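You operate a simulated robot arm through the tools that you are given. There is no shell and no other tool. Be economical: measure what you need, move in short steps, check, and stop when the job is done.

Carry out the task below with a simulated two-armed robot. There is one attempt and no reset: what you move stays moved.

TASK
Take the lid off the white tub on the base film deck top and lay it down there. Open the cores door, put the red plug on the base film deck top away on the top shelf of the cores cabinet, then shut the door. Take the silver insert from the open end of the base film deck and put it on the top of the pin box. Fetch the green cartridge and stand it on the steel block. Take the red nozzle from the top of the vice bench and leave it on the shelf under the vice bench. Put the sink plug on the low shelf of the sample bench. The order is free.

It is judged by the outcome, as a careful person would: the job done as asked, and still so three seconds after it is handed in. It fails if anything else is knocked over, pushed out of place, dropped, spilled or broken. Lids that push on must go on centred and level and be pressed home; caps that screw on are set level and turned clockwise until they are tight.

THE ROBOT
Two 6-joint arms with two-finger parallel grippers on one trunk, on a base that drives. Base frame: it is fixed to the floor where the robot stands at the start and does not move with it; the origin is under the middle of the robot, x ahead of it, y to its left, z up; the surface under the hand at the start is at about z = 0.85. Lengths are in m, angles in rad, forces in N, time in s.
The left shoulder is at the start at [0.06, 0.187, 1.147], the right one opposite. With the tool pointing down near the work surface each hand reaches from about 0.26 to 0.62 m from the robot's upright axis, wherever it stands, measured 20 degrees to its own side. Places, roughly: cores door [1.9, 4.5, 1]; green cartridge (2x2x4 cm) [0.3, -4.1, 0.9]; low shelf of the sample bench [3.3, 8.9, 0.2]; red nozzle (3x3x3 cm) [0.4, -4.3, 0.9]; red plug (9x9x6 cm) [0.8, 0, 0.9]; shelf under the vice bench [0.1, -4.3, 0.3]; silver insert (6x5x2 cm) [1, 0.1, 0.9]; sink plug (7x7x3 cm) [3.2, 9, 0.8]; steel block [0, -4.25, 0.75]; top of the pin box (16x13 cm) [0.34, 2.62, 0.88]; top shelf of the cores cabinet [1.7, 4.5, 1.2]; white tub [0.5, 0, 1]. Payload 1.57 kg a hand.
Tool frame (each hand has its own): the origin (TCP) lies between the finger pads and is the grasp point; the fingertips stand 0.03 m ahead of it; z points along the fingers, y is the line along which they close. Largest opening 0.11 m; finger width 0.024, thickness 0.012; the body of the gripper, 0.048 by 0.112 m, starts 0.078 m behind the TCP.
Orientation is that of the tool frame in the base frame, as [roll, pitch, yaw] about the fixed x, y, z axes, in that order (R = Rz(yaw) Ry(pitch) Rx(roll)). With the fingers straight down and closing along the base's y, the tool's x points along the base's -x, its y along +y and its z along -z.

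THE INTERFACE
- The arms move only by the tool apply_moves. It takes "left_moves", "right_moves" or both (then of equal length, played together; a hand with none holds still); each is one flat list of numbers, 7 for each row, row after row: the shift along the tool's x, y, z in units of 40 mm (1.0 is 40 mm), then the turn, a rotation vector about the tool's x, y, z in units of 6 degrees (1.0 is 6 degrees), then the closure in counts, from 0 (fully open) to 255 (shut). In form: [dx, dy, dz, wx, wy, wz, gripper, dx, dy, dz, wx, wy, wz, gripper, ...]. A call has 1 to 12 rows; each row shifts and turns the commanded pose from where the row before left it, along the tool's axes as they then stand. A call with a number of a shift or a turn outside -1 to 1 is refused whole. Each row takes 0.2 s and may step no farther than 0.05 m and 0.15 rad from the row before; otherwise, or with a gripper value out of range, the whole call is refused. Where a pose cannot be reached the arm comes as near as it can. A force on the tool above 40 N (or 10 N above the force at the start of the call, whichever is more), or a blocked arm, ends the call early, and 0.2 s more pass. Each finger travels about 0.153 m/s and halts on what it meets, pressing with about 42 N; the grip force reading is that of the motor and also rises with nothing between the fingers. The clock runs only during rows and for 0.2 s after the last one: add rows that do not move to give the fingers time. The reply holds the time, the measured pose of the TCP, the force on the tool along the base axes, the opening and the grip force, in the units named above and with some noise, with the torque about the TCP (base axes, N m) and any sound that the robot's microphone picked up.
- Cameras (640 x 400 px; columns grow to the right, rows downward): "scene" is now at [0.0153, -0.006, 1.684]; the picture's right is [-0.07, -1.00, 0.00], its down [-0.78, 0.05, -0.62] and it looks along [0.62, -0.04, -0.78] (base axes); focal length 285 px, centre (320, 200). "left" rides on the left gripper at [0.07, -0.016, -0.141] in its tool frame; the picture's right is [0.23, 0.97, 0.00], its down [-0.86, 0.20, -0.48] and it looks along [-0.47, 0.11, 0.88] (tool axes); focal length 222 px, centre (320, 200). "right" rides on the right gripper at [0.07, 0.016, -0.141] in its tool frame; the picture's right is [-0.23, 0.97, 0.00], its down [-0.86, -0.20, -0.48] and it looks along [-0.47, -0.11, 0.88] (tool axes); focal length 222 px, centre (320, 200). There is no depth. A picture from a camera that has moved, and an enlarged one, comes with that camera's place and axes in the base frame and with its lens.
- camera(camera): a new picture of that camera. No time passes.
- move_column(by): slides the trunk up (or, below 0, down) by that many m; the arms and the scene camera ride with it, the base frame stays. It gives what a move gives, with no picture.
- base_move(legs): drives the robot by 1 to 6 legs, each [ahead, left, turn to the left] in m, m and rad, along the robot's own axes; the way and the turn of a leg run together, so that a leg with both is an arc; at most 1.5 m and 3.142 rad a leg. The arms and the cameras ride along, it lands a little off, and it stops where it bumps. It gives what a move gives.
- head_to(pan, tilt): turns the head with the scene camera to pan (to the left, within 1.501 rad either way) and tilt (down, from -0.506 to 1.204), counted from straight ahead of the robot. It gives what a move gives.
- enlarge(camera, box): a new picture of the part [left, top, right, bottom] of that camera's present view, enlarged. No time passes.
- job_done(): hands the job in; it is judged then, once.

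Work in short steps. Places have to be worked out from the pictures, the camera data and where the tool is seen: move nearer, look again, correct. Check each grasp and each placing, and mend what went wrong. You have 196 turns and 184 pictures in all, those below and enlarged ones among them. Open the grippers and draw the arms clear of the work before you hand the job in, unless the task says otherwise; then end with one line.

The tools are called after ">>>" as name(argument=value, ...) on one line, values as JSON. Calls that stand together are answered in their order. apply_moves: Moves the arms, as the interface text tells. Its arguments: {"type":"object","properties":{"left_moves":{"type":"array"},"right_moves":{"type":"array"}},"required":[]} The other tools are called the same way: move_column (by) slides the trunk up or down; base_move (legs) drives the base; head_to (pan, tilt) turns the head that bears the scene camera; camera (camera) takes a picture; enlarge (camera, box) takes an enlarged picture of a part of a camera's view; job_done () hands the job in.

At the start:

```text
t: 0.0
left_tcp_pos: [0.4458, 0.1449, 1.1711]
left_tool_rot: [3.141, 0.0, 3.141]
left_force: [-0.6, 0.4, -1.0]
left_wrist_torque: [0.0, -0.03, 0.01]
left_opening: 0.1099
left_grip_force: 0.1
right_tcp_pos: [0.4615, -0.2277, 1.1497]
right_tool_rot: [3.14, -0.001, -3.142]
right_force: [0.1, -0.2, 0.6]
right_wrist_torque: [0.0, 0.01, -0.03]
right_opening: 0.1099
right_grip_force: 0.0
trunk travel left (down, up): [-0.775, 0.215]
robot x, y, heading: [0.0016, 0.0009, -0.003]
head pan, tilt: [-0.065, 0.899]
```

scene: 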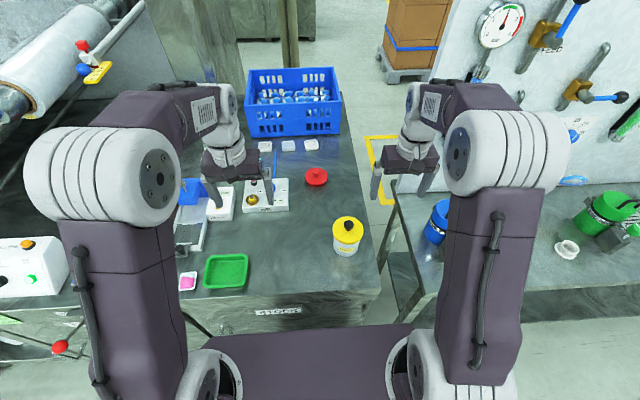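
right: 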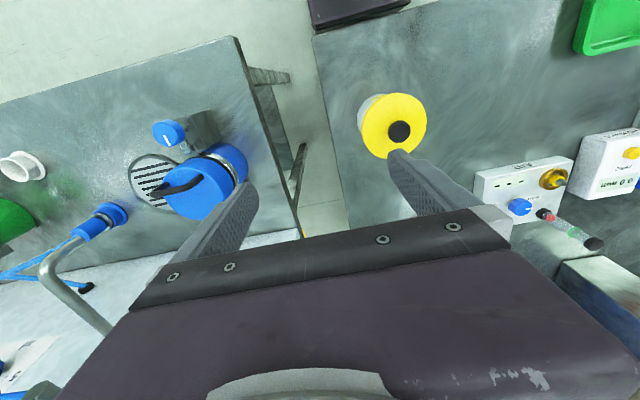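
left: 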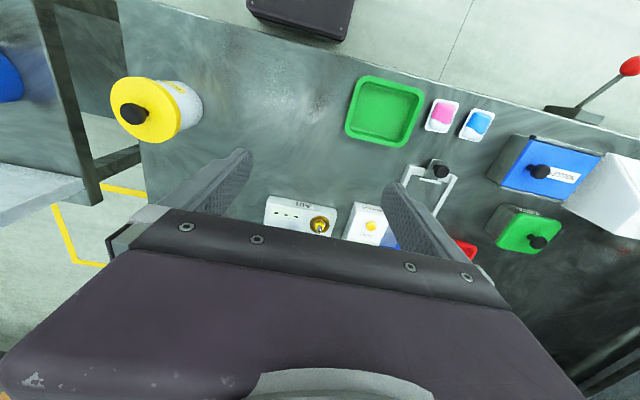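

I start by looking closely at the deck: tub with yellow lid, red plug, and the far open end.

>>> enlarge(camera="scene", box=[160, 50, 400, 200])

>>> enlarge(camera="scene", box=[160, 150, 400, 300])

```text
2.67 times, centred on (280, 125) of scene
camera zoom: at [0.0153, -0.006, 1.684], right [-0.07, -1.0, 0.0], down [-0.78, 0.05, -0.62], along [0.62, -0.04, -0.78], focal length 761 px, centre (427, 400)
```

zoom: 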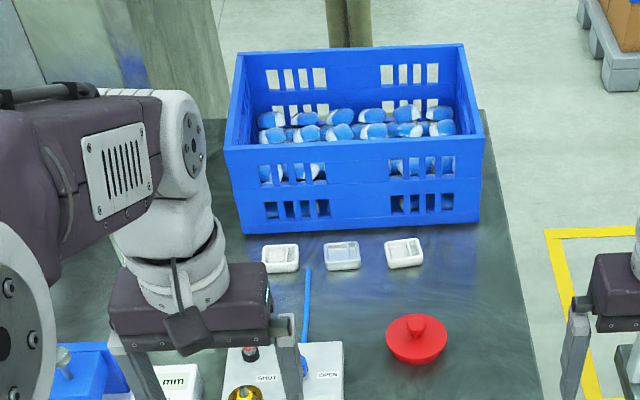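

```text
2.67 times, centred on (280, 225) of scene
camera zoom: at [0.0153, -0.006, 1.684], right [-0.07, -1.0, 0.0], down [-0.78, 0.05, -0.62], along [0.62, -0.04, -0.78], focal length 761 px, centre (427, 133)
```

zoom: 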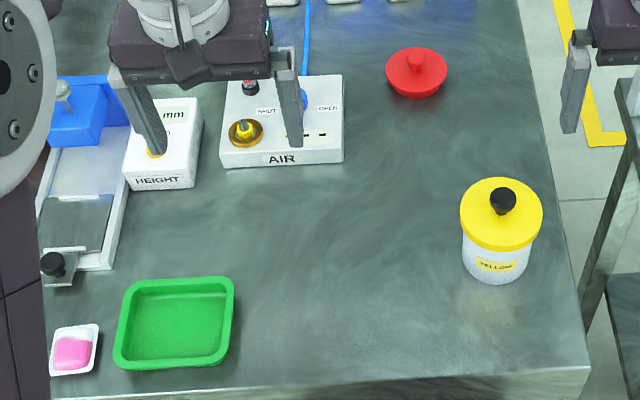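

The knob of the lid triangulates to about (0.484, -0.12, 0.963). I move the right hand above it and look again; I also look down at the robot's front to see how far it stands from the deck edge.

>>> apply_moves(right_moves=[-0.14, 0.675, 0.75, 0, 0, 0, 0, -0.14, 0.675, 0.75, 0, 0, 0, 0, -0.14, 0.675, 0.75, 0, 0, 0, 0, -0.14, 0.675, 0.75, 0, 0, 0, 0])

>>> camera(camera="right")

>>> head_to(pan=0, tilt=1.2)

>>> camera(camera="scene")

```text
t: 1.0
left_tcp_pos: [0.4469, 0.1459, 1.1713]
left_tool_rot: [3.141, -0.002, 3.141]
left_force: [0.1, -0.4, 0.4]
left_wrist_torque: [0.0, -0.01, 0.0]
left_opening: 0.1099
left_grip_force: 0.0
right_tcp_pos: [0.4856, -0.1204, 1.0288]
right_tool_rot: [-3.14, -0.002, 3.142]
right_force: [0.4, -0.4, -0.8]
right_wrist_torque: [-0.06, -0.02, -0.01]
right_opening: 0.1101
right_grip_force: 0.1
trunk travel left (down, up): [-0.775, 0.215]
robot x, y, heading: [-0.0012, -0.0019, 0.001]
head pan, tilt: [-0.065, 0.899]
```

```text
178 pictures are left
camera right: at [0.4144, -0.1033, 1.1712], right [0.23, 0.97, 0.0], down [0.86, -0.2, 0.48], along [0.46, -0.11, -0.88], focal length 222 px, centre (320, 200)
```

right: 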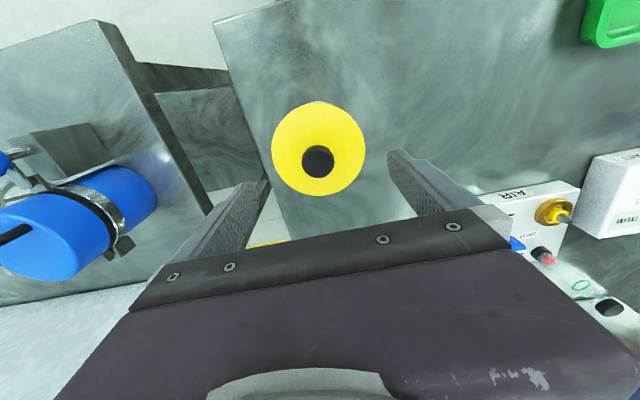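

```text
t: 1.8
left_tcp_pos: [0.4456, 0.1452, 1.1719]
left_tool_rot: [-3.141, 0.001, 3.141]
left_force: [0.9, 0.6, -1.1]
left_wrist_torque: [0.0, 0.0, 0.03]
left_opening: 0.11
left_grip_force: 0.2
right_tcp_pos: [0.4847, -0.1205, 1.0304]
right_tool_rot: [3.14, -0.001, 3.141]
right_force: [0.3, -0.2, 0.3]
right_wrist_torque: [-0.02, -0.03, 0.0]
right_opening: 0.11
right_grip_force: 0.0
trunk travel left (down, up): [-0.775, 0.215]
robot x, y, heading: [-0.0005, 0.0007, 0.006]
head pan, tilt: [0.0, 1.201]
```

```text
177 pictures are left
camera scene: at [-0.0044, -0.0014, 1.6641], right [0.0, -1.0, 0.0], down [-0.93, 0.0, -0.36], along [0.36, 0.0, -0.93], focal length 285 px, centre (320, 200)
```

scene: 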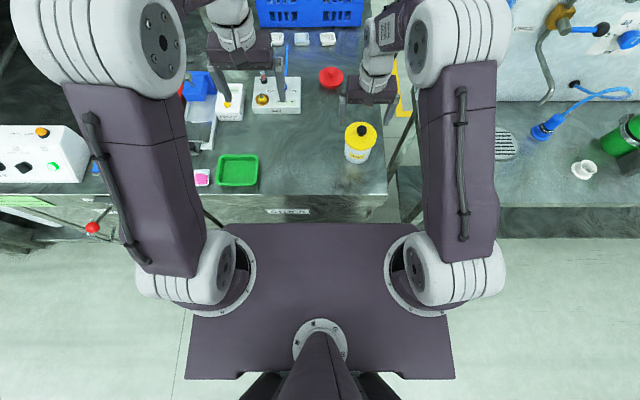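

The hand is nearly centred on the knob; I go down to about z=0.968 and look from the scene camera zoomed.

>>> apply_moves(right_moves=[0.07, -0.04, 0.75, 0, 0, 0, 0, 0, 0, 0.75, 0, 0, 0, 0])

>>> enlarge(camera="scene", box=[290, 80, 450, 180])

>>> camera(camera="right")

```text
t: 2.4
left_tcp_pos: [0.4475, 0.1446, 1.1712]
left_tool_rot: [3.141, 0.0, -3.141]
left_force: [-0.4, -0.8, 0.3]
left_wrist_torque: [0.01, 0.02, -0.02]
left_opening: 0.1097
left_grip_force: 0.1
right_tcp_pos: [0.4818, -0.1228, 0.9696]
right_tool_rot: [3.141, -0.001, -3.141]
right_force: [0.4, -0.3, 0.4]
right_wrist_torque: [0.04, 0.02, 0.0]
right_opening: 0.1103
right_grip_force: 0.1
trunk travel left (down, up): [-0.775, 0.215]
robot x, y, heading: [-0.0035, 0.0016, 0.005]
head pan, tilt: [0.0, 1.201]
```

```text
4.00 times, centred on (370, 130) of scene
camera zoom: at [-0.0031, -0.0014, 1.6641], right [0.0, -1.0, 0.0], down [-0.93, 0.0, -0.36], along [0.36, 0.0, -0.93], focal length 1141 px, centre (120, 480)
```

zoom: 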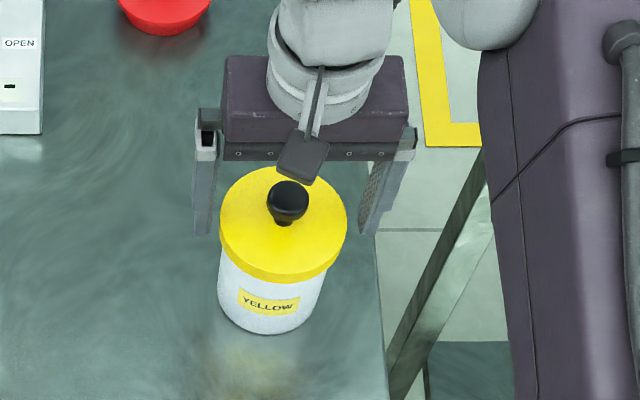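

```text
175 pictures are left
camera right: at [0.411, -0.106, 1.1117], right [0.23, 0.97, 0.0], down [0.86, -0.2, 0.48], along [0.47, -0.11, -0.88], focal length 222 px, centre (320, 200)
```

right: 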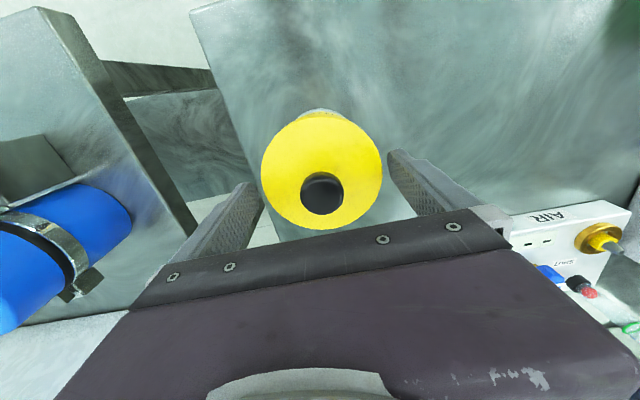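

Knob centre sits at about (0.481, -0.123, 0.965), between the fingers; I close on it.

>>> apply_moves(right_moves=[0, 0, 0, 0, 0, 0, 255, 0, 0, 0, 0, 0, 0, 255, 0, 0, 0, 0, 0, 0, 255])

>>> enlarge(camera="scene", box=[290, 80, 450, 180])

```text
t: 3.2
left_tcp_pos: [0.4447, 0.1449, 1.1717]
left_tool_rot: [3.14, -0.001, -3.141]
left_force: [0.1, 0.2, -0.4]
left_wrist_torque: [0.0, 0.0, 0.02]
left_opening: 0.1098
left_grip_force: 0.1
right_tcp_pos: [0.4813, -0.1222, 0.9699]
right_tool_rot: [3.141, -0.001, 3.141]
right_force: [0.0, 0.0, -0.6]
right_wrist_torque: [0.02, -0.02, 0.02]
right_opening: 0.0906
right_grip_force: 41.8
trunk travel left (down, up): [-0.775, 0.215]
robot x, y, heading: [-0.0028, 0.0007, 0.003]
head pan, tilt: [0.0, 1.201]
```

```text
4.00 times, centred on (370, 130) of scene
camera zoom: at [-0.0044, -0.0011, 1.664], right [0.0, -1.0, 0.0], down [-0.93, 0.0, -0.36], along [0.36, 0.0, -0.93], focal length 1141 px, centre (120, 480)
```

zoom: 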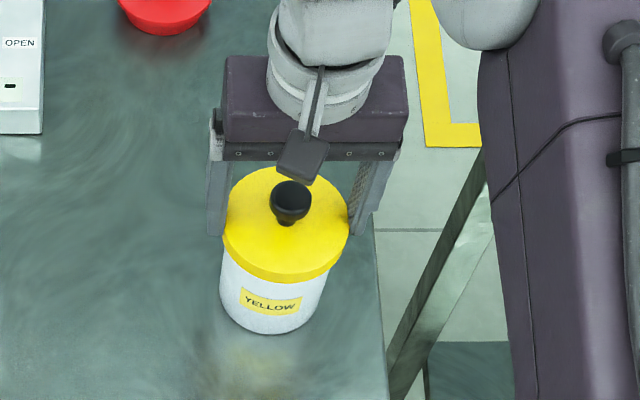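

The fingers stopped at 0.09 m, i.e. on the lid rim, so the lid is higher than I judged. I open, rise 15 mm and close on the knob instead.

>>> apply_moves(right_moves=[0, 0, 0, 0, 0, 0, 0, 0, 0, -0.37, 0, 0, 0, 0, 0, 0, 0, 0, 0, 0, 255, 0, 0, 0, 0, 0, 0, 255, 0, 0, 0, 0, 0, 0, 255])

>>> enlarge(camera="scene", box=[290, 80, 450, 180])

```text
t: 4.4
left_tcp_pos: [0.4456, 0.1464, 1.1711]
left_tool_rot: [3.141, 0.001, 3.14]
left_force: [0.1, -0.1, -0.1]
left_wrist_torque: [-0.04, -0.02, -0.02]
left_opening: 0.1102
left_grip_force: 0.1
right_tcp_pos: [0.4802, -0.121, 0.985]
right_tool_rot: [3.141, 0.0, -3.14]
right_force: [-0.9, -0.6, 1.1]
right_wrist_torque: [0.02, 0.04, 0.01]
right_opening: 0.0276
right_grip_force: 37.9
trunk travel left (down, up): [-0.775, 0.215]
robot x, y, heading: [-0.0013, -0.002, 0.001]
head pan, tilt: [0.0, 1.201]
```

```text
4.00 times, centred on (370, 130) of scene
camera zoom: at [-0.0045, -0.0011, 1.664], right [0.0, -1.0, 0.0], down [-0.93, 0.0, -0.36], along [0.36, 0.0, -0.93], focal length 1141 px, centre (120, 480)
```

zoom: 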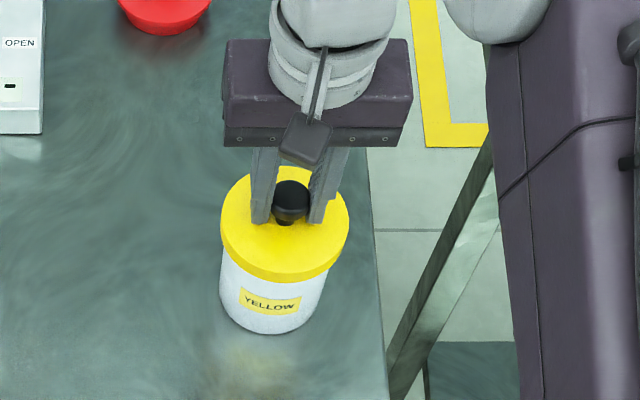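

The knob is gripped (0.028 m). I lift straight up 6 cm.

>>> apply_moves(right_moves=[0, 0, -0.25, 0, 0, 0, 255, 0, 0, -0.25, 0, 0, 0, 255, 0, 0, -0.5, 0, 0, 0, 255, 0, 0, -0.5, 0, 0, 0, 255])

>>> camera(camera="scene")

```text
t: 5.4
left_tcp_pos: [0.4452, 0.1448, 1.171]
left_tool_rot: [3.142, 0.001, 3.141]
left_force: [0.4, -0.7, 0.0]
left_wrist_torque: [0.0, -0.01, 0.01]
left_opening: 0.1099
left_grip_force: 0.0
right_tcp_pos: [0.4786, -0.1214, 1.0445]
right_tool_rot: [3.14, 0.001, 3.141]
right_force: [-0.1, -0.5, -1.6]
right_wrist_torque: [0.0, 0.0, -0.05]
right_opening: 0.0274
right_grip_force: 38.1
trunk travel left (down, up): [-0.775, 0.215]
robot x, y, heading: [0.0005, 0.0012, 0.001]
head pan, tilt: [0.0, 1.201]
```

```text
172 pictures are left
camera scene: at [-0.0047, -0.001, 1.664], right [0.0, -1.0, 0.0], down [-0.93, 0.0, -0.36], along [0.36, 0.0, -0.93], focal length 285 px, centre (320, 200)
```

scene: 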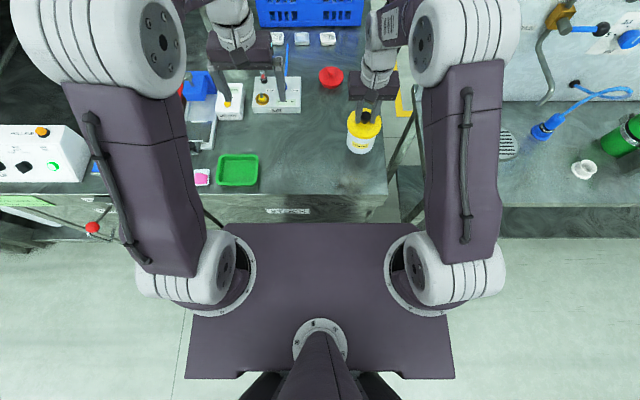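

The lid is off and the tub stays put. I carry it to about (0.45, 0.01) and lower near the deck.

>>> apply_moves(right_moves=[0, 0, -0.8, 0, 0, 0, 255, 0, 0.8, 0, 0, 0, 0, 255, 0, 0.8, 0, 0, 0, 0, 255, 0, 0.8, 0, 0, 0, 0, 255, 0.2, 0.8, 0, 0, 0, 0, 255, 0, 0, 0.8, 0, 0, 0, 255, 0, 0, 0.8, 0, 0, 0, 255, 0, 0, 0.8, 0, 0, 0, 255, 0, 0, 0.5, 0, 0, 0, 255])

>>> camera(camera="scene")

```text
t: 7.3
left_tcp_pos: [0.4446, 0.1447, 1.1722]
left_tool_rot: [3.141, 0.002, 3.142]
left_force: [-0.1, -1.3, 0.9]
left_wrist_torque: [0.0, -0.01, -0.05]
left_opening: 0.1103
left_grip_force: 0.1
right_tcp_pos: [0.4717, 0.0063, 0.9839]
right_tool_rot: [3.141, 0.003, 3.141]
right_force: [-2.5, -1.0, 8.4]
right_wrist_torque: [0.13, 0.13, 0.01]
right_opening: 0.028
right_grip_force: 37.8
trunk travel left (down, up): [-0.775, 0.215]
robot x, y, heading: [0.0001, -0.0017, -0.001]
head pan, tilt: [0.0, 1.201]
stopped in row 9 (right hand): the force on the tool passed its limit at 62 N (the readings are from after the stop); the commanded pose is now the measured one
```

```text
171 pictures are left
camera scene: at [-0.0071, -0.0015, 1.6641], right [0.0, -1.0, 0.0], down [-0.93, 0.0, -0.36], along [0.36, 0.0, -0.93], focal length 285 px, centre (320, 200)
```

scene: 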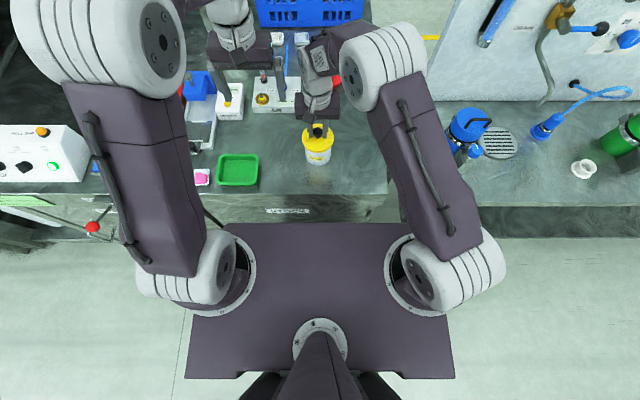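

The whole tub came along and now stands at about (0.47, 0.006): the lid is tight, so I need the left hand to hold the tub body. I release with the right hand, raise it, and start turning the left hand 90° for a side grip.

>>> apply_moves(right_moves=[0, 0, 0, 0, 0, 0, 0, 0, 0, 0, 0, 0, 0, 0, 0, 0, 0, 0, 0, 0, 0, 0, 0, -0.8, 0, 0, 0, 0, 0, 0, -0.8, 0, 0, 0, 0, 0, 0, -0.8, 0, 0, 0, 0, 0, 0, 0, 0, 0, 0, 0, 0, 0, 0, 0, 0, 0, 0, 0, 0, 0, 0, 0, 0, 0, 0, 0, 0, 0, 0, 0, 0, 0, 0, 0, 0, 0, 0, 0, 0, 0, 0, 0, 0, 0, 0], left_moves=[0, 0.8, 0, 0, 0, -1, 0, 0, 0.8, 0, 0, 0, -1, 0, 0, 0, 0, 0, 0, -1, 0, 0, 0, 0, 0, 0, -1, 0, 0, 0, 0, 0, 0, -1, 0, 0, 0, 0, 0, 0, -1, 0, 0, 0, 0, 0, 0, -1, 0, 0, 0, 0, 0, 0, -1, 0, 0, 0, 0, 0, 0, -1, 0, 0, 0, 0, 0, 0, -1, 0, 0, 0, 0, 0, 0, -1, 0, 0, 0, 0, 0, 0, -1, 0])

>>> camera(camera="right")

```text
t: 9.9
left_tcp_pos: [0.4419, 0.2092, 1.1715]
left_tool_rot: [-3.141, 0.0, -1.884]
left_force: [-0.1, 0.3, -0.4]
left_wrist_torque: [0.02, 0.04, -0.01]
left_opening: 0.11
left_grip_force: 0.1
right_tcp_pos: [0.4741, 0.0064, 1.0785]
right_tool_rot: [-3.141, 0.002, -3.141]
right_force: [0.2, 0.3, 0.0]
right_wrist_torque: [0.02, 0.0, 0.0]
right_opening: 0.11
right_grip_force: 0.1
trunk travel left (down, up): [-0.775, 0.215]
robot x, y, heading: [-0.0004, 0.0018, -0.001]
head pan, tilt: [0.0, 1.201]
```

```text
170 pictures are left
camera right: at [0.4034, 0.022, 1.2207], right [0.23, 0.97, 0.0], down [0.85, -0.2, 0.48], along [0.47, -0.11, -0.88], focal length 222 px, centre (320, 200)
```

right: 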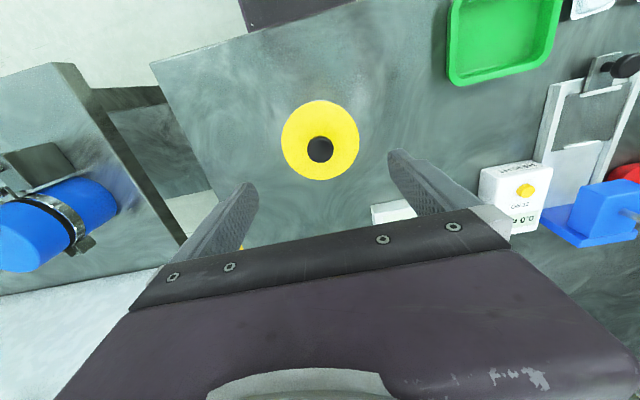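

Tub stands upright, centre about (0.473, 0.005). I finish the yaw and tilt the left hand towards the tub.

>>> apply_moves(left_moves=[0, 0, 0, 0, 0, -1, 0, 0, 0, 0, 0, 0, -1, 0, 0, 0, 0, 0, 0, -1, 0, 0, 0, 0, 0, 1, 0, 0, 0, 0, 0, 0, 1, 0, 0, 0, 0, 0, 0, 1, 0, 0, 0, 0, 0, 0, 1, 0, 0, 0, 0, 0, 0, 1, 0, 0, 0, 0, 0, 0, 1, 0, 0, 0, 0, 0, 0, 1, 0, 0, 0, 0, 0, 0, 1, 0, 0, 0, 0, 0, 0, 1, 0, 0])

>>> camera(camera="left")

>>> camera(camera="scene")

```text
t: 12.5
left_tcp_pos: [0.443, 0.211, 1.172]
left_tool_rot: [3.141, -0.944, -1.572]
left_force: [-0.1, -0.9, 0.4]
left_wrist_torque: [0.0, -0.02, 0.02]
left_opening: 0.11
left_grip_force: 0.1
right_tcp_pos: [0.4746, 0.0056, 1.0794]
right_tool_rot: [3.141, 0.002, 3.141]
right_force: [0.0, 0.1, -0.5]
right_wrist_torque: [-0.01, -0.01, 0.0]
right_opening: 0.1102
right_grip_force: 0.0
trunk travel left (down, up): [-0.775, 0.215]
robot x, y, heading: [0.0029, 0.0007, -0.002]
head pan, tilt: [0.0, 1.201]
```

```text
169 pictures are left
camera left: at [0.4586, 0.2853, 1.3109], right [-0.97, -0.13, 0.18], down [-0.2, 0.89, -0.41], along [-0.11, -0.44, -0.89], focal length 222 px, centre (320, 200)
```

left: 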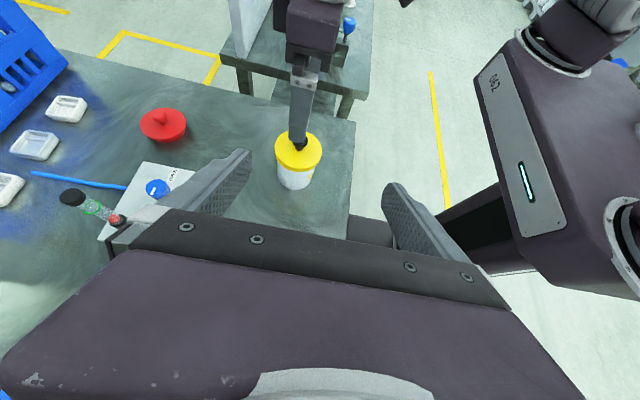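

```text
168 pictures are left
camera scene: at [-0.0036, 0.0, 1.664], right [0.0, -1.0, 0.0], down [-0.93, 0.0, -0.36], along [0.36, 0.0, -0.93], focal length 285 px, centre (320, 200)
```

scene: 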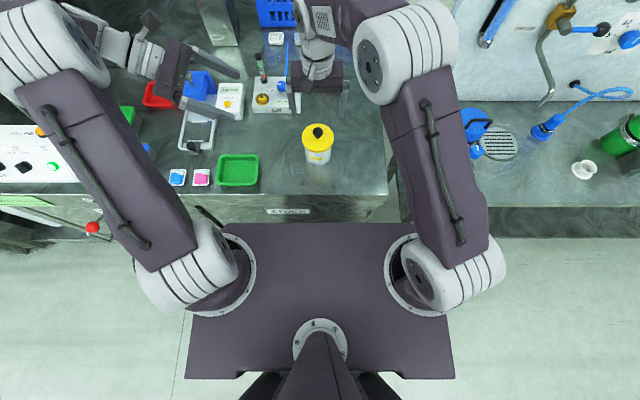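

I add the last 6° of tilt and bring the left hand to a pre-grasp point beside the tub.

>>> apply_moves(left_moves=[0, 0, 0, 0, 1, 0, 0, -0.61, -0.125, 0.83, 0, 0, 0, 0, -0.61, -0.125, 0.83, 0, 0, 0, 0, -0.61, -0.125, 0.83, 0, 0, 0, 0, -0.61, -0.125, 0.83, 0, 0, 0, 0, -0.61, -0.125, 0.83, 0, 0, 0, 0, -0.61, -0.125, 0.83, 0, 0, 0, 0])

>>> camera(camera="left")

>>> camera(camera="scene")

```text
t: 14.1
left_tcp_pos: [0.474, 0.1111, 0.9457]
left_tool_rot: [3.141, -1.047, -1.57]
left_force: [-0.1, 0.1, -0.7]
left_wrist_torque: [-0.01, -0.02, 0.01]
left_opening: 0.11
left_grip_force: 0.1
right_tcp_pos: [0.4746, 0.0051, 1.0791]
right_tool_rot: [3.141, 0.001, -3.141]
right_force: [0.3, 0.4, 0.6]
right_wrist_torque: [0.01, -0.03, 0.0]
right_opening: 0.11
right_grip_force: 0.1
trunk travel left (down, up): [-0.775, 0.215]
robot x, y, heading: [0.0024, 0.0002, -0.001]
head pan, tilt: [0.0, 1.201]
```

```text
167 pictures are left
camera left: at [0.4895, 0.1988, 1.0768], right [-0.97, -0.11, 0.2], down [-0.2, 0.84, -0.5], along [-0.11, -0.53, -0.84], focal length 222 px, centre (320, 200)
```

left: 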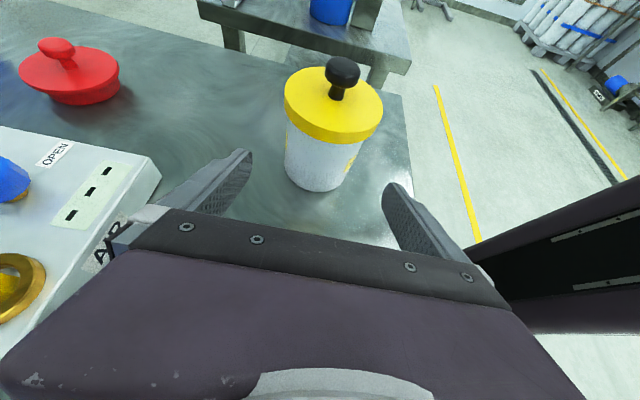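

```text
166 pictures are left
camera scene: at [-0.003, -0.0011, 1.6641], right [0.0, -1.0, 0.0], down [-0.93, 0.0, -0.36], along [0.36, 0.0, -0.93], focal length 285 px, centre (320, 200)
```

scene: 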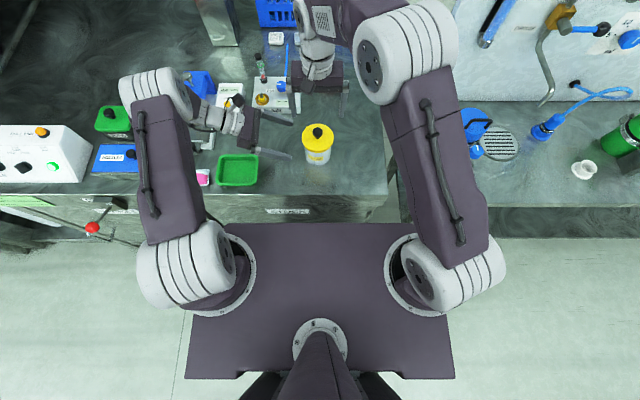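

The tub is centred between the left fingers (x≈0.472). I advance along the tool axis and close on the body.

>>> apply_moves(left_moves=[0, 0, 0.9, 0, 0, 0, 0, 0, 0, 0.9, 0, 0, 0, 0, 0, 0, 0.7, 0, 0, 0, 0, 0, 0, 0.35, 0, 0, 0, 0])

>>> camera(camera="left")

>>> enlarge(camera="scene", box=[220, 80, 380, 180])

```text
t: 15.1
left_tcp_pos: [0.4702, 0.0097, 0.8864]
left_tool_rot: [3.141, -1.047, -1.571]
left_force: [1.1, -0.6, -0.8]
left_wrist_torque: [-0.02, 0.0, 0.02]
left_opening: 0.1098
left_grip_force: 0.1
right_tcp_pos: [0.4734, 0.0057, 1.0795]
right_tool_rot: [-3.141, 0.002, -3.141]
right_force: [0.2, 0.0, 0.6]
right_wrist_torque: [0.0, 0.0, -0.01]
right_opening: 0.1099
right_grip_force: 0.0
trunk travel left (down, up): [-0.775, 0.215]
robot x, y, heading: [-0.0005, -0.0013, -0.002]
head pan, tilt: [0.0, 1.201]
```

```text
165 pictures are left
camera left: at [0.4886, 0.0981, 1.0181], right [-0.97, -0.11, 0.2], down [-0.2, 0.84, -0.5], along [-0.11, -0.53, -0.84], focal length 222 px, centre (320, 200)
```

left: 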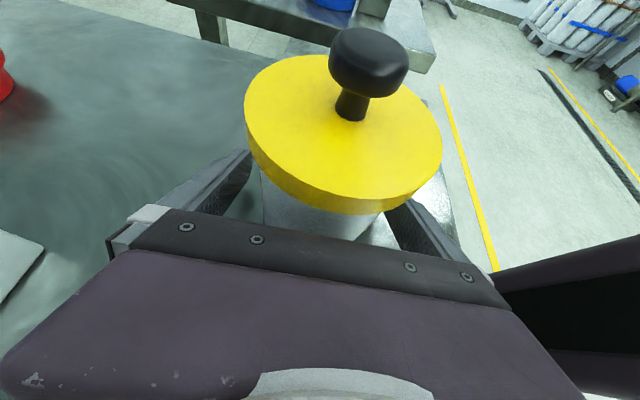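

```text
4.00 times, centred on (300, 130) of scene
camera zoom: at [-0.0039, -0.0016, 1.664], right [0.0, -1.0, 0.0], down [-0.93, 0.0, -0.36], along [0.36, 0.0, -0.93], focal length 1141 px, centre (400, 480)
```

zoom: 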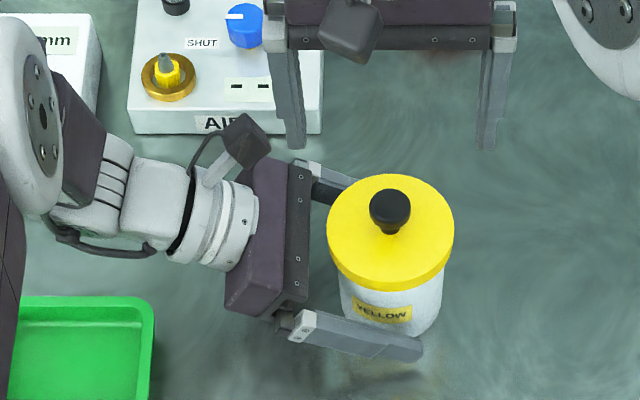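

Fingers straddle the body below the rim. I close the left hand on it.

>>> apply_moves(left_moves=[0, 0, 0, 0, 0, 0, 255, 0, 0, 0, 0, 0, 0, 255, 0, 0, 0, 0, 0, 0, 255])

>>> enlarge(camera="scene", box=[220, 80, 380, 180])

>>> camera(camera="right")

```text
t: 15.9
left_tcp_pos: [0.4721, 0.0095, 0.8865]
left_tool_rot: [3.141, -1.048, -1.57]
left_force: [0.2, -0.1, -0.3]
left_wrist_torque: [-0.03, 0.0, 0.0]
left_opening: 0.0822
left_grip_force: 42.1
right_tcp_pos: [0.4753, 0.0064, 1.0774]
right_tool_rot: [3.141, 0.002, 3.141]
right_force: [-0.7, -0.7, -0.4]
right_wrist_torque: [-0.01, -0.01, 0.01]
right_opening: 0.11
right_grip_force: 0.1
trunk travel left (down, up): [-0.775, 0.215]
robot x, y, heading: [0.0008, 0.0023, -0.0]
head pan, tilt: [0.0, 1.201]
```

```text
4.00 times, centred on (300, 130) of scene
camera zoom: at [-0.0041, -0.0009, 1.664], right [0.0, -1.0, 0.0], down [-0.93, 0.0, -0.36], along [0.36, 0.0, -0.93], focal length 1141 px, centre (400, 480)
```

zoom: 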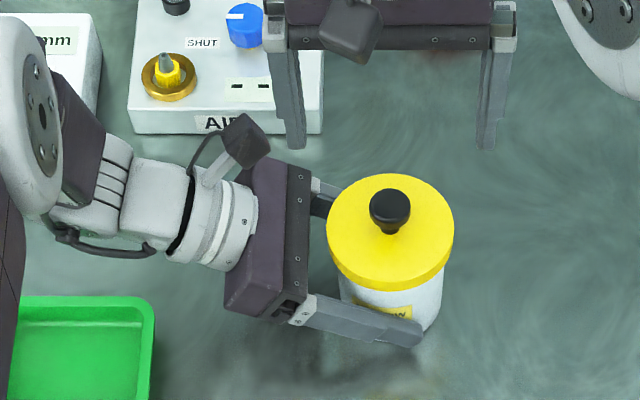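

```text
162 pictures are left
camera right: at [0.4035, 0.0222, 1.2206], right [0.23, 0.97, 0.0], down [0.85, -0.2, 0.48], along [0.47, -0.11, -0.88], focal length 222 px, centre (320, 200)
```

right: 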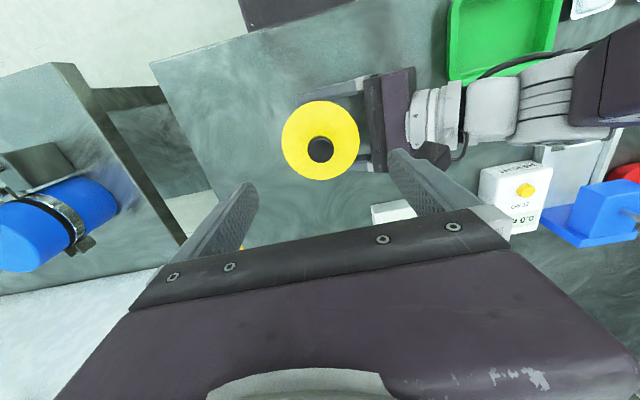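

The tub is held (0.082 m). I lower the right hand with the fingers half closed, then grip the knob.

>>> apply_moves(right_moves=[0, 0, 0, 0, 0, 0, 110, 0, 0, 0.8, 0, 0, 0, 110, 0, 0, 0.8, 0, 0, 0, 110, 0.05, 0, 0.74, 0, 0, 0, 110, 0, 0, 0, 0, 0, 0, 255, 0, 0, 0, 0, 0, 0, 255, 0, 0, 0, 0, 0, 0, 255])

>>> enlarge(camera="scene", box=[220, 80, 380, 180])

```text
t: 17.5
left_tcp_pos: [0.4723, 0.0094, 0.8864]
left_tool_rot: [3.141, -1.049, -1.569]
left_force: [1.0, -6.3, -0.8]
left_wrist_torque: [0.26, 0.02, -0.05]
left_opening: 0.0821
left_grip_force: 42.4
right_tcp_pos: [0.4721, 0.0056, 0.985]
right_tool_rot: [-3.141, 0.002, -3.141]
right_force: [-2.1, 4.9, 0.7]
right_wrist_torque: [0.32, 0.06, 0.06]
right_opening: 0.0275
right_grip_force: 37.9
trunk travel left (down, up): [-0.775, 0.215]
robot x, y, heading: [0.0005, -0.0006, 0.006]
head pan, tilt: [0.0, 1.201]
heard: snap
```

```text
4.00 times, centred on (300, 130) of scene
camera zoom: at [-0.0039, -0.001, 1.664], right [0.0, -1.0, 0.0], down [-0.93, 0.0, -0.36], along [0.36, 0.0, -0.93], focal length 1141 px, centre (400, 480)
```

zoom: 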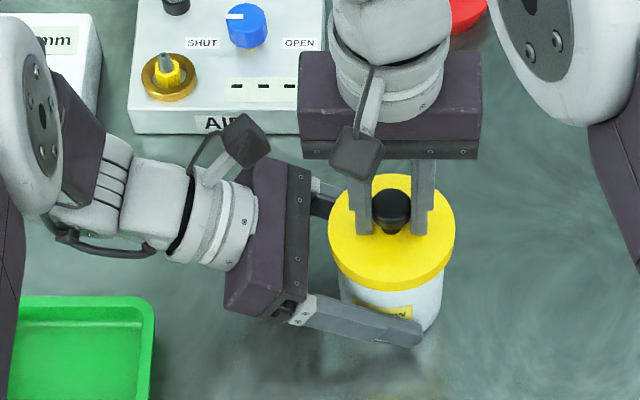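

A snap was heard; the lid is a snap-on. Now I pull straight up in small steps.

>>> apply_moves(right_moves=[0, 0, -0.1, 0, 0, 0, 255, 0, 0, -0.15, 0, 0, 0, 255, 0, 0, -0.25, 0, 0, 0, 255, 0, 0, -0.5, 0, 0, 0, 255])

>>> enlarge(camera="scene", box=[220, 80, 380, 180])

```text
t: 18.5
left_tcp_pos: [0.4711, 0.0098, 0.8869]
left_tool_rot: [-3.141, -1.048, -1.571]
left_force: [-0.3, -0.2, 0.5]
left_wrist_torque: [-0.01, -0.02, -0.01]
left_opening: 0.0822
left_grip_force: 42.5
right_tcp_pos: [0.4712, 0.0059, 1.0259]
right_tool_rot: [3.141, 0.002, -3.14]
right_force: [1.3, -0.1, 0.8]
right_wrist_torque: [-0.02, -0.01, 0.01]
right_opening: 0.0276
right_grip_force: 37.5
trunk travel left (down, up): [-0.775, 0.215]
robot x, y, heading: [-0.0026, -0.0008, -0.0]
head pan, tilt: [0.0, 1.201]
```

```text
4.00 times, centred on (300, 130) of scene
camera zoom: at [-0.0046, -0.0012, 1.664], right [0.0, -1.0, 0.0], down [-0.93, 0.0, -0.36], along [0.36, 0.0, -0.93], focal length 1141 px, centre (400, 480)
```

zoom: 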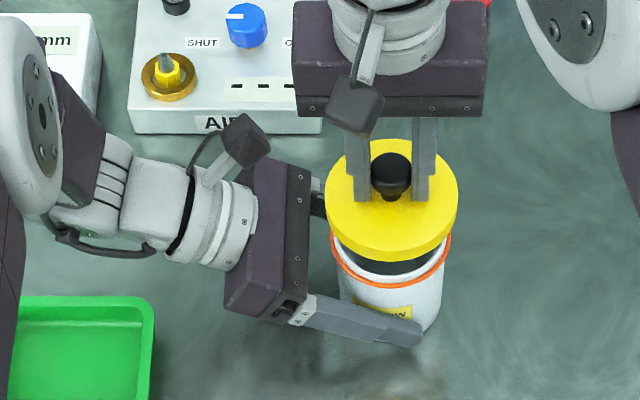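

The lid is off. I raise it and shift right, and carry the open tub back with the left hand to its original place (0.481, -0.122).

>>> apply_moves(right_moves=[0, 0, -1, 0, 0, 0, 255, 0, 0, -1, 0, 0, 0, 255, 0, 0, -1, 0, 0, 0, 255, 0, -1, 0, 0, 0, 0, 255, 0, -1, 0, 0, 0, 0, 255, 0, -1, 0, 0, 0, 0, 255, 0, -1, 0, 0, 0, 0, 255, 0, -0.5, 0, 0, 0, 0, 255, 0, 0, 0, 0, 0, 0, 255, 0, 0, 0, 0, 0, 0, 255], left_moves=[0, 0, 0, 0, 0, 0, 255, 0, 0, 0, 0, 0, 0, 255, 0, 0, 0, 0, 0, 0, 255, 0.217, 0, -0.125, 0, 0, 0, 255, 0.5, -0.1, 0.866, 0, 0, 0, 255, 0.5, -0.1, 0.866, 0, 0, 0, 255, 0.5, -0.05, 0.866, 0, 0, 0, 255, 0.1, 0, 0.173, 0, 0, 0, 255, -0.15, 0, 0.09, 0, 0, 0, 255, -0.06, 0, 0.03, 0, 0, 0, 255])

>>> camera(camera="scene")

```text
t: 20.7
left_tcp_pos: [0.4823, -0.1179, 0.8873]
left_tool_rot: [-3.141, -1.047, -1.571]
left_force: [0.5, 0.7, -0.4]
left_wrist_torque: [-0.01, 0.01, 0.03]
left_opening: 0.0823
left_grip_force: 41.8
right_tcp_pos: [0.4699, -0.1766, 1.1449]
right_tool_rot: [3.14, 0.002, 3.142]
right_force: [0.2, 0.2, -0.7]
right_wrist_torque: [0.03, 0.0, 0.02]
right_opening: 0.0274
right_grip_force: 38.1
trunk travel left (down, up): [-0.775, 0.215]
robot x, y, heading: [0.0007, 0.0021, 0.0]
head pan, tilt: [0.0, 1.201]
```

```text
159 pictures are left
camera scene: at [-0.0041, -0.0018, 1.664], right [0.0, -1.0, 0.0], down [-0.93, 0.0, -0.36], along [0.36, 0.0, -0.93], focal length 285 px, centre (320, 200)
```

scene: 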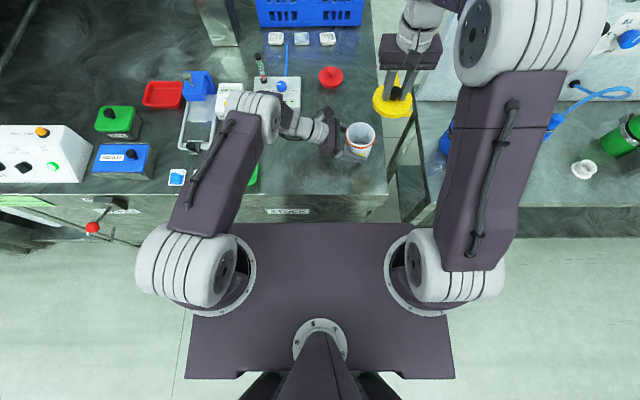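

Tub is back in place. I open the left hand and withdraw it along its axis.

>>> apply_moves(left_moves=[0, 0, 0, 0, 0, 0, 0, 0, 0, 0, 0, 0, 0, 0, 0, 0, -0.7, 0, 0, 0, 0, 0, 0, -1, 0, 0, 0, 0, 0, 0, -1, 0, 0, 0, 0, 0, 0, -1, 0, 0, 0, 0, 0, 0, -1, 0, 0, 0, 0, 0, 0, -1, 0, 0, 0, 0, 0, 0, -1, 0, 0, 0, 0, 0, 0, -1, 0, 0, 0, 0, 0, 0, -1, 0, 0, 0, 0])

>>> camera(camera="scene")

```text
t: 23.1
left_tcp_pos: [0.4828, 0.1856, 1.0628]
left_tool_rot: [-3.14, -1.047, -1.57]
left_force: [-0.2, 0.2, -0.3]
left_wrist_torque: [0.02, 0.0, -0.01]
left_opening: 0.1101
left_grip_force: 0.0
right_tcp_pos: [0.4702, -0.1742, 1.1463]
right_tool_rot: [3.14, 0.0, 3.14]
right_force: [0.0, 0.4, -0.9]
right_wrist_torque: [-0.01, -0.03, 0.01]
right_opening: 0.0278
right_grip_force: 38.2
trunk travel left (down, up): [-0.775, 0.215]
robot x, y, heading: [0.0021, -0.0008, 0.003]
head pan, tilt: [0.0, 1.201]
```

```text
158 pictures are left
camera scene: at [-0.0047, 0.0, 1.664], right [0.0, -1.0, 0.0], down [-0.93, 0.0, -0.36], along [0.36, 0.0, -0.93], focal length 285 px, centre (320, 200)
```

scene: 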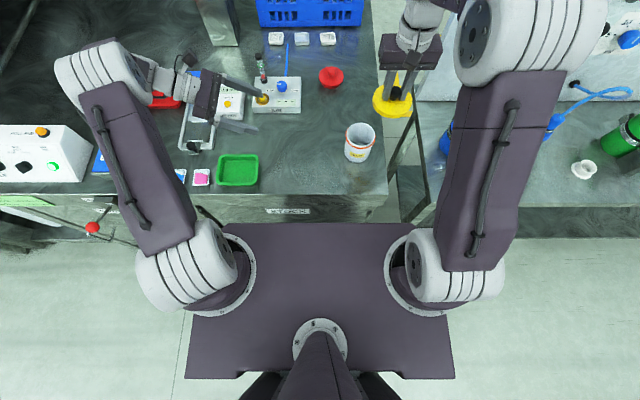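

I carry the lid to (0.45, 0.0) and lower it near the deck.

>>> apply_moves(right_moves=[0.1, 1, 0, 0, 0, 0, 255, 0.1, 1, 0, 0, 0, 0, 255, 0.1, 1, 0, 0, 0, 0, 255, 0.1, 0.9, 0, 0, 0, 0, 255, 0.1, 0.5, 0, 0, 0, 0, 255, 0, 0, 1, 0, 0, 0, 255, 0, 0, 1, 0, 0, 0, 255, 0, 0, 1, 0, 0, 0, 255, 0, 0, 1, 0, 0, 0, 255, 0, 0, 0.8, 0, 0, 0, 255, 0, 0, 0.4, 0, 0, 0, 255])

>>> enlarge(camera="scene", box=[220, 80, 380, 180])

>>> camera(camera="left")

```text
t: 25.5
left_tcp_pos: [0.483, 0.184, 1.0622]
left_tool_rot: [3.14, -1.047, -1.57]
left_force: [-0.5, 0.6, 0.3]
left_wrist_torque: [0.01, 0.01, 0.01]
left_opening: 0.1103
left_grip_force: 0.0
right_tcp_pos: [0.4535, 0.0034, 0.9403]
right_tool_rot: [-3.14, 0.005, -3.141]
right_force: [-0.1, -0.1, -1.1]
right_wrist_torque: [-0.01, 0.0, 0.0]
right_opening: 0.0276
right_grip_force: 38.1
trunk travel left (down, up): [-0.775, 0.215]
robot x, y, heading: [0.0033, -0.0007, 0.004]
head pan, tilt: [0.0, 1.201]
```

```text
4.00 times, centred on (300, 130) of scene
camera zoom: at [-0.004, -0.001, 1.664], right [0.0, -1.0, 0.0], down [-0.93, 0.0, -0.36], along [0.36, 0.0, -0.93], focal length 1141 px, centre (400, 480)
```

zoom: 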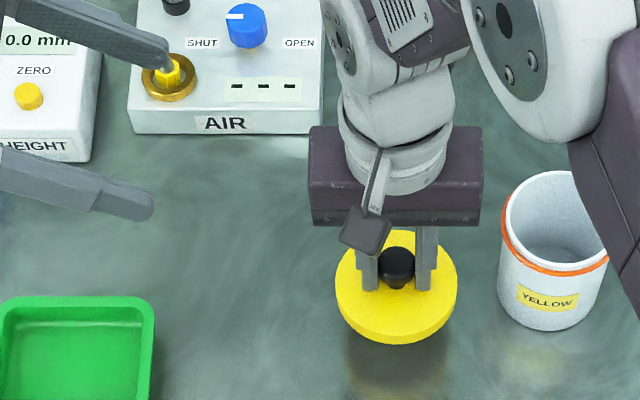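

```text
156 pictures are left
camera left: at [0.4993, 0.2723, 1.1948], right [-0.97, -0.11, 0.2], down [-0.2, 0.84, -0.5], along [-0.11, -0.53, -0.84], focal length 222 px, centre (320, 200)
```

left: 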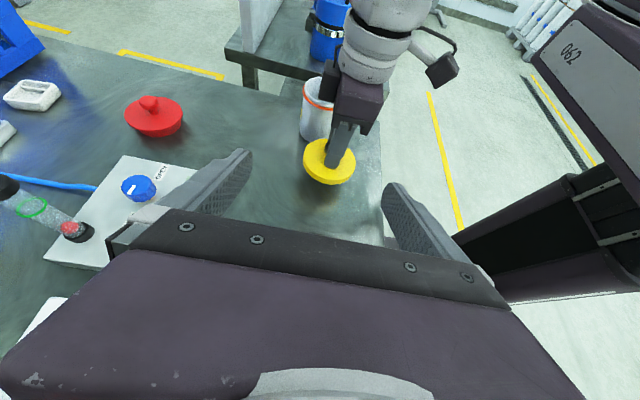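

Still a couple of cm above the deck; I lower in small steps until it touches.

>>> apply_moves(right_moves=[0, 0, 0.25, 0, 0, 0, 255, 0, 0, 0.15, 0, 0, 0, 255, 0, 0, 0.1, 0, 0, 0, 255, 0, 0, 0.1, 0, 0, 0, 255, 0, 0, 0.1, 0, 0, 0, 255, 0, 0, 0.1, 0, 0, 0, 255])

>>> enlarge(camera="scene", box=[220, 80, 380, 180])

```text
t: 26.9
left_tcp_pos: [0.4819, 0.1834, 1.0622]
left_tool_rot: [-3.141, -1.047, -1.571]
left_force: [0.7, -0.9, 0.7]
left_wrist_torque: [0.0, 0.0, -0.01]
left_opening: 0.1099
left_grip_force: 0.1
right_tcp_pos: [0.4511, 0.0015, 0.9057]
right_tool_rot: [-3.141, 0.006, 3.141]
right_force: [0.1, 0.9, -0.3]
right_wrist_torque: [0.0, 0.01, -0.01]
right_opening: 0.0274
right_grip_force: 38.1
trunk travel left (down, up): [-0.775, 0.215]
robot x, y, heading: [-0.0019, -0.0017, 0.001]
head pan, tilt: [0.0, 1.201]
```

```text
4.00 times, centred on (300, 130) of scene
camera zoom: at [-0.004, -0.001, 1.664], right [0.0, -1.0, 0.0], down [-0.93, 0.0, -0.36], along [0.36, 0.0, -0.93], focal length 1141 px, centre (400, 480)
```

zoom: 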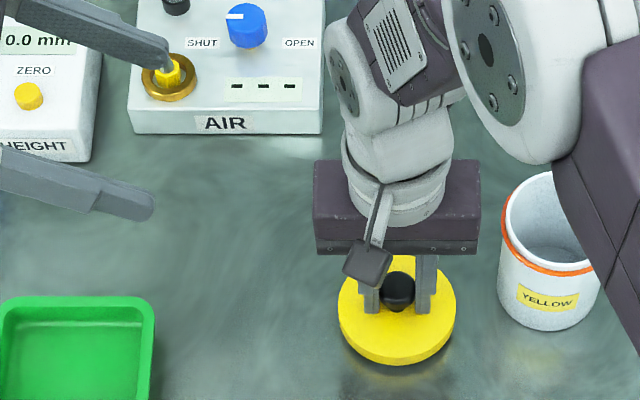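

Not yet touching; a few more small steps down.

>>> apply_moves(right_moves=[0, 0, 0.1, 0, 0, 0, 255, 0, 0, 0.1, 0, 0, 0, 255, 0, 0, 0.08, 0, 0, 0, 255, 0, 0, 0.08, 0, 0, 0, 255, 0, 0, 0.08, 0, 0, 0, 255])

>>> enlarge(camera="left", box=[260, 60, 420, 220])

```text
t: 27.9
left_tcp_pos: [0.48, 0.183, 1.0653]
left_tool_rot: [-3.139, -1.047, -1.576]
left_force: [0.4, -0.5, 0.4]
left_wrist_torque: [0.0, -0.01, -0.03]
left_opening: 0.11
left_grip_force: 0.1
right_tcp_pos: [0.4523, 0.0034, 0.8957]
right_tool_rot: [3.137, 0.012, 3.141]
right_force: [-6.7, -3.6, 20.6]
right_wrist_torque: [-0.07, 0.19, 0.03]
right_opening: 0.0279
right_grip_force: 37.3
trunk travel left (down, up): [-0.775, 0.215]
robot x, y, heading: [0.0063, -0.002, 0.001]
head pan, tilt: [0.0, 1.201]
stopped in row 5 (right hand): the force on the tool passed its limit at 44 N (the readings are from after the stop); the commanded pose is now the measured one
```

```text
2.50 times, centred on (340, 140) of left
camera zoom: at [0.4962, 0.2717, 1.1965], right [-0.97, -0.11, 0.19], down [-0.2, 0.84, -0.5], along [-0.11, -0.53, -0.84], focal length 555 px, centre (270, 350)
```

zoom: 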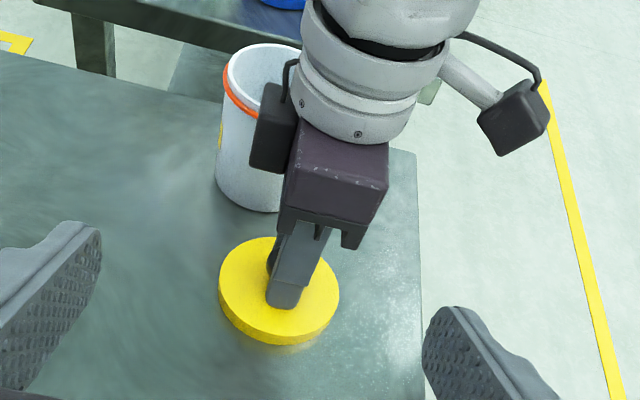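

The lid rests on the deck. I open slightly, then raise the right hand.

>>> apply_moves(right_moves=[0, 0, 0, 0, 0, 0, 120, 0, 0, 0, 0, 0, 0, 120, 0, 0, -0.6, 0, 0, 0, 120, 0, 0, -1, 0, 0, 0, 120, 0, 0, -1, 0, 0, 0, 120, 0, 0, -1, 0, 0, 0, 120, 0, 0, -1, 0, 0, 0, 0, 0, 0, -1, 0, 0, 0, 0])

>>> head_to(pan=0, tilt=0.8)

>>> camera(camera="scene")

```text
t: 29.8
left_tcp_pos: [0.4824, 0.1834, 1.0634]
left_tool_rot: [3.141, -1.047, -1.57]
left_force: [0.4, 0.3, 0.3]
left_wrist_torque: [0.0, -0.01, 0.01]
left_opening: 0.1099
left_grip_force: 0.1
right_tcp_pos: [0.454, 0.003, 1.1182]
right_tool_rot: [3.138, 0.008, 3.14]
right_force: [-0.3, 0.1, 0.6]
right_wrist_torque: [0.0, 0.0, 0.0]
right_opening: 0.11
right_grip_force: 0.1
trunk travel left (down, up): [-0.775, 0.215]
robot x, y, heading: [0.0011, -0.001, -0.001]
head pan, tilt: [0.0, 1.201]
```

```text
t: 30.6
left_tcp_pos: [0.4832, 0.1838, 1.0622]
left_tool_rot: [3.141, -1.049, -1.572]
left_force: [-0.2, -0.3, -0.9]
left_wrist_torque: [-0.01, -0.03, 0.0]
left_opening: 0.1102
left_grip_force: 0.1
right_tcp_pos: [0.4547, 0.0024, 1.1172]
right_tool_rot: [3.138, 0.009, -3.14]
right_force: [-0.9, 0.3, -0.4]
right_wrist_torque: [0.02, 0.0, 0.03]
right_opening: 0.1102
right_grip_force: 0.1
trunk travel left (down, up): [-0.775, 0.215]
robot x, y, heading: [-0.0006, -0.0022, -0.003]
head pan, tilt: [0.0, 0.799]
```

```text
153 pictures are left
camera scene: at [0.0207, -0.001, 1.6917], right [0.0, -1.0, 0.0], down [-0.72, 0.0, -0.7], along [0.7, 0.0, -0.72], focal length 285 px, centre (320, 200)
```

scene: 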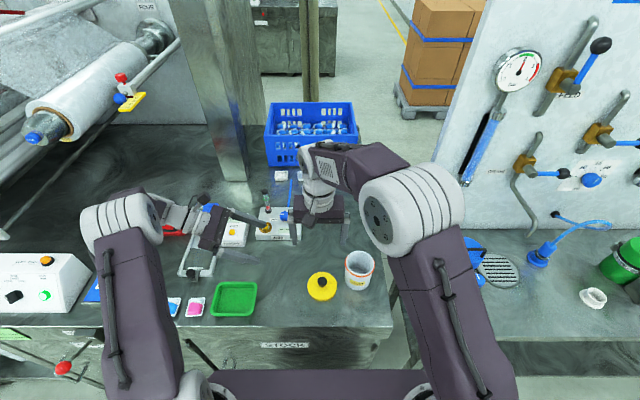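

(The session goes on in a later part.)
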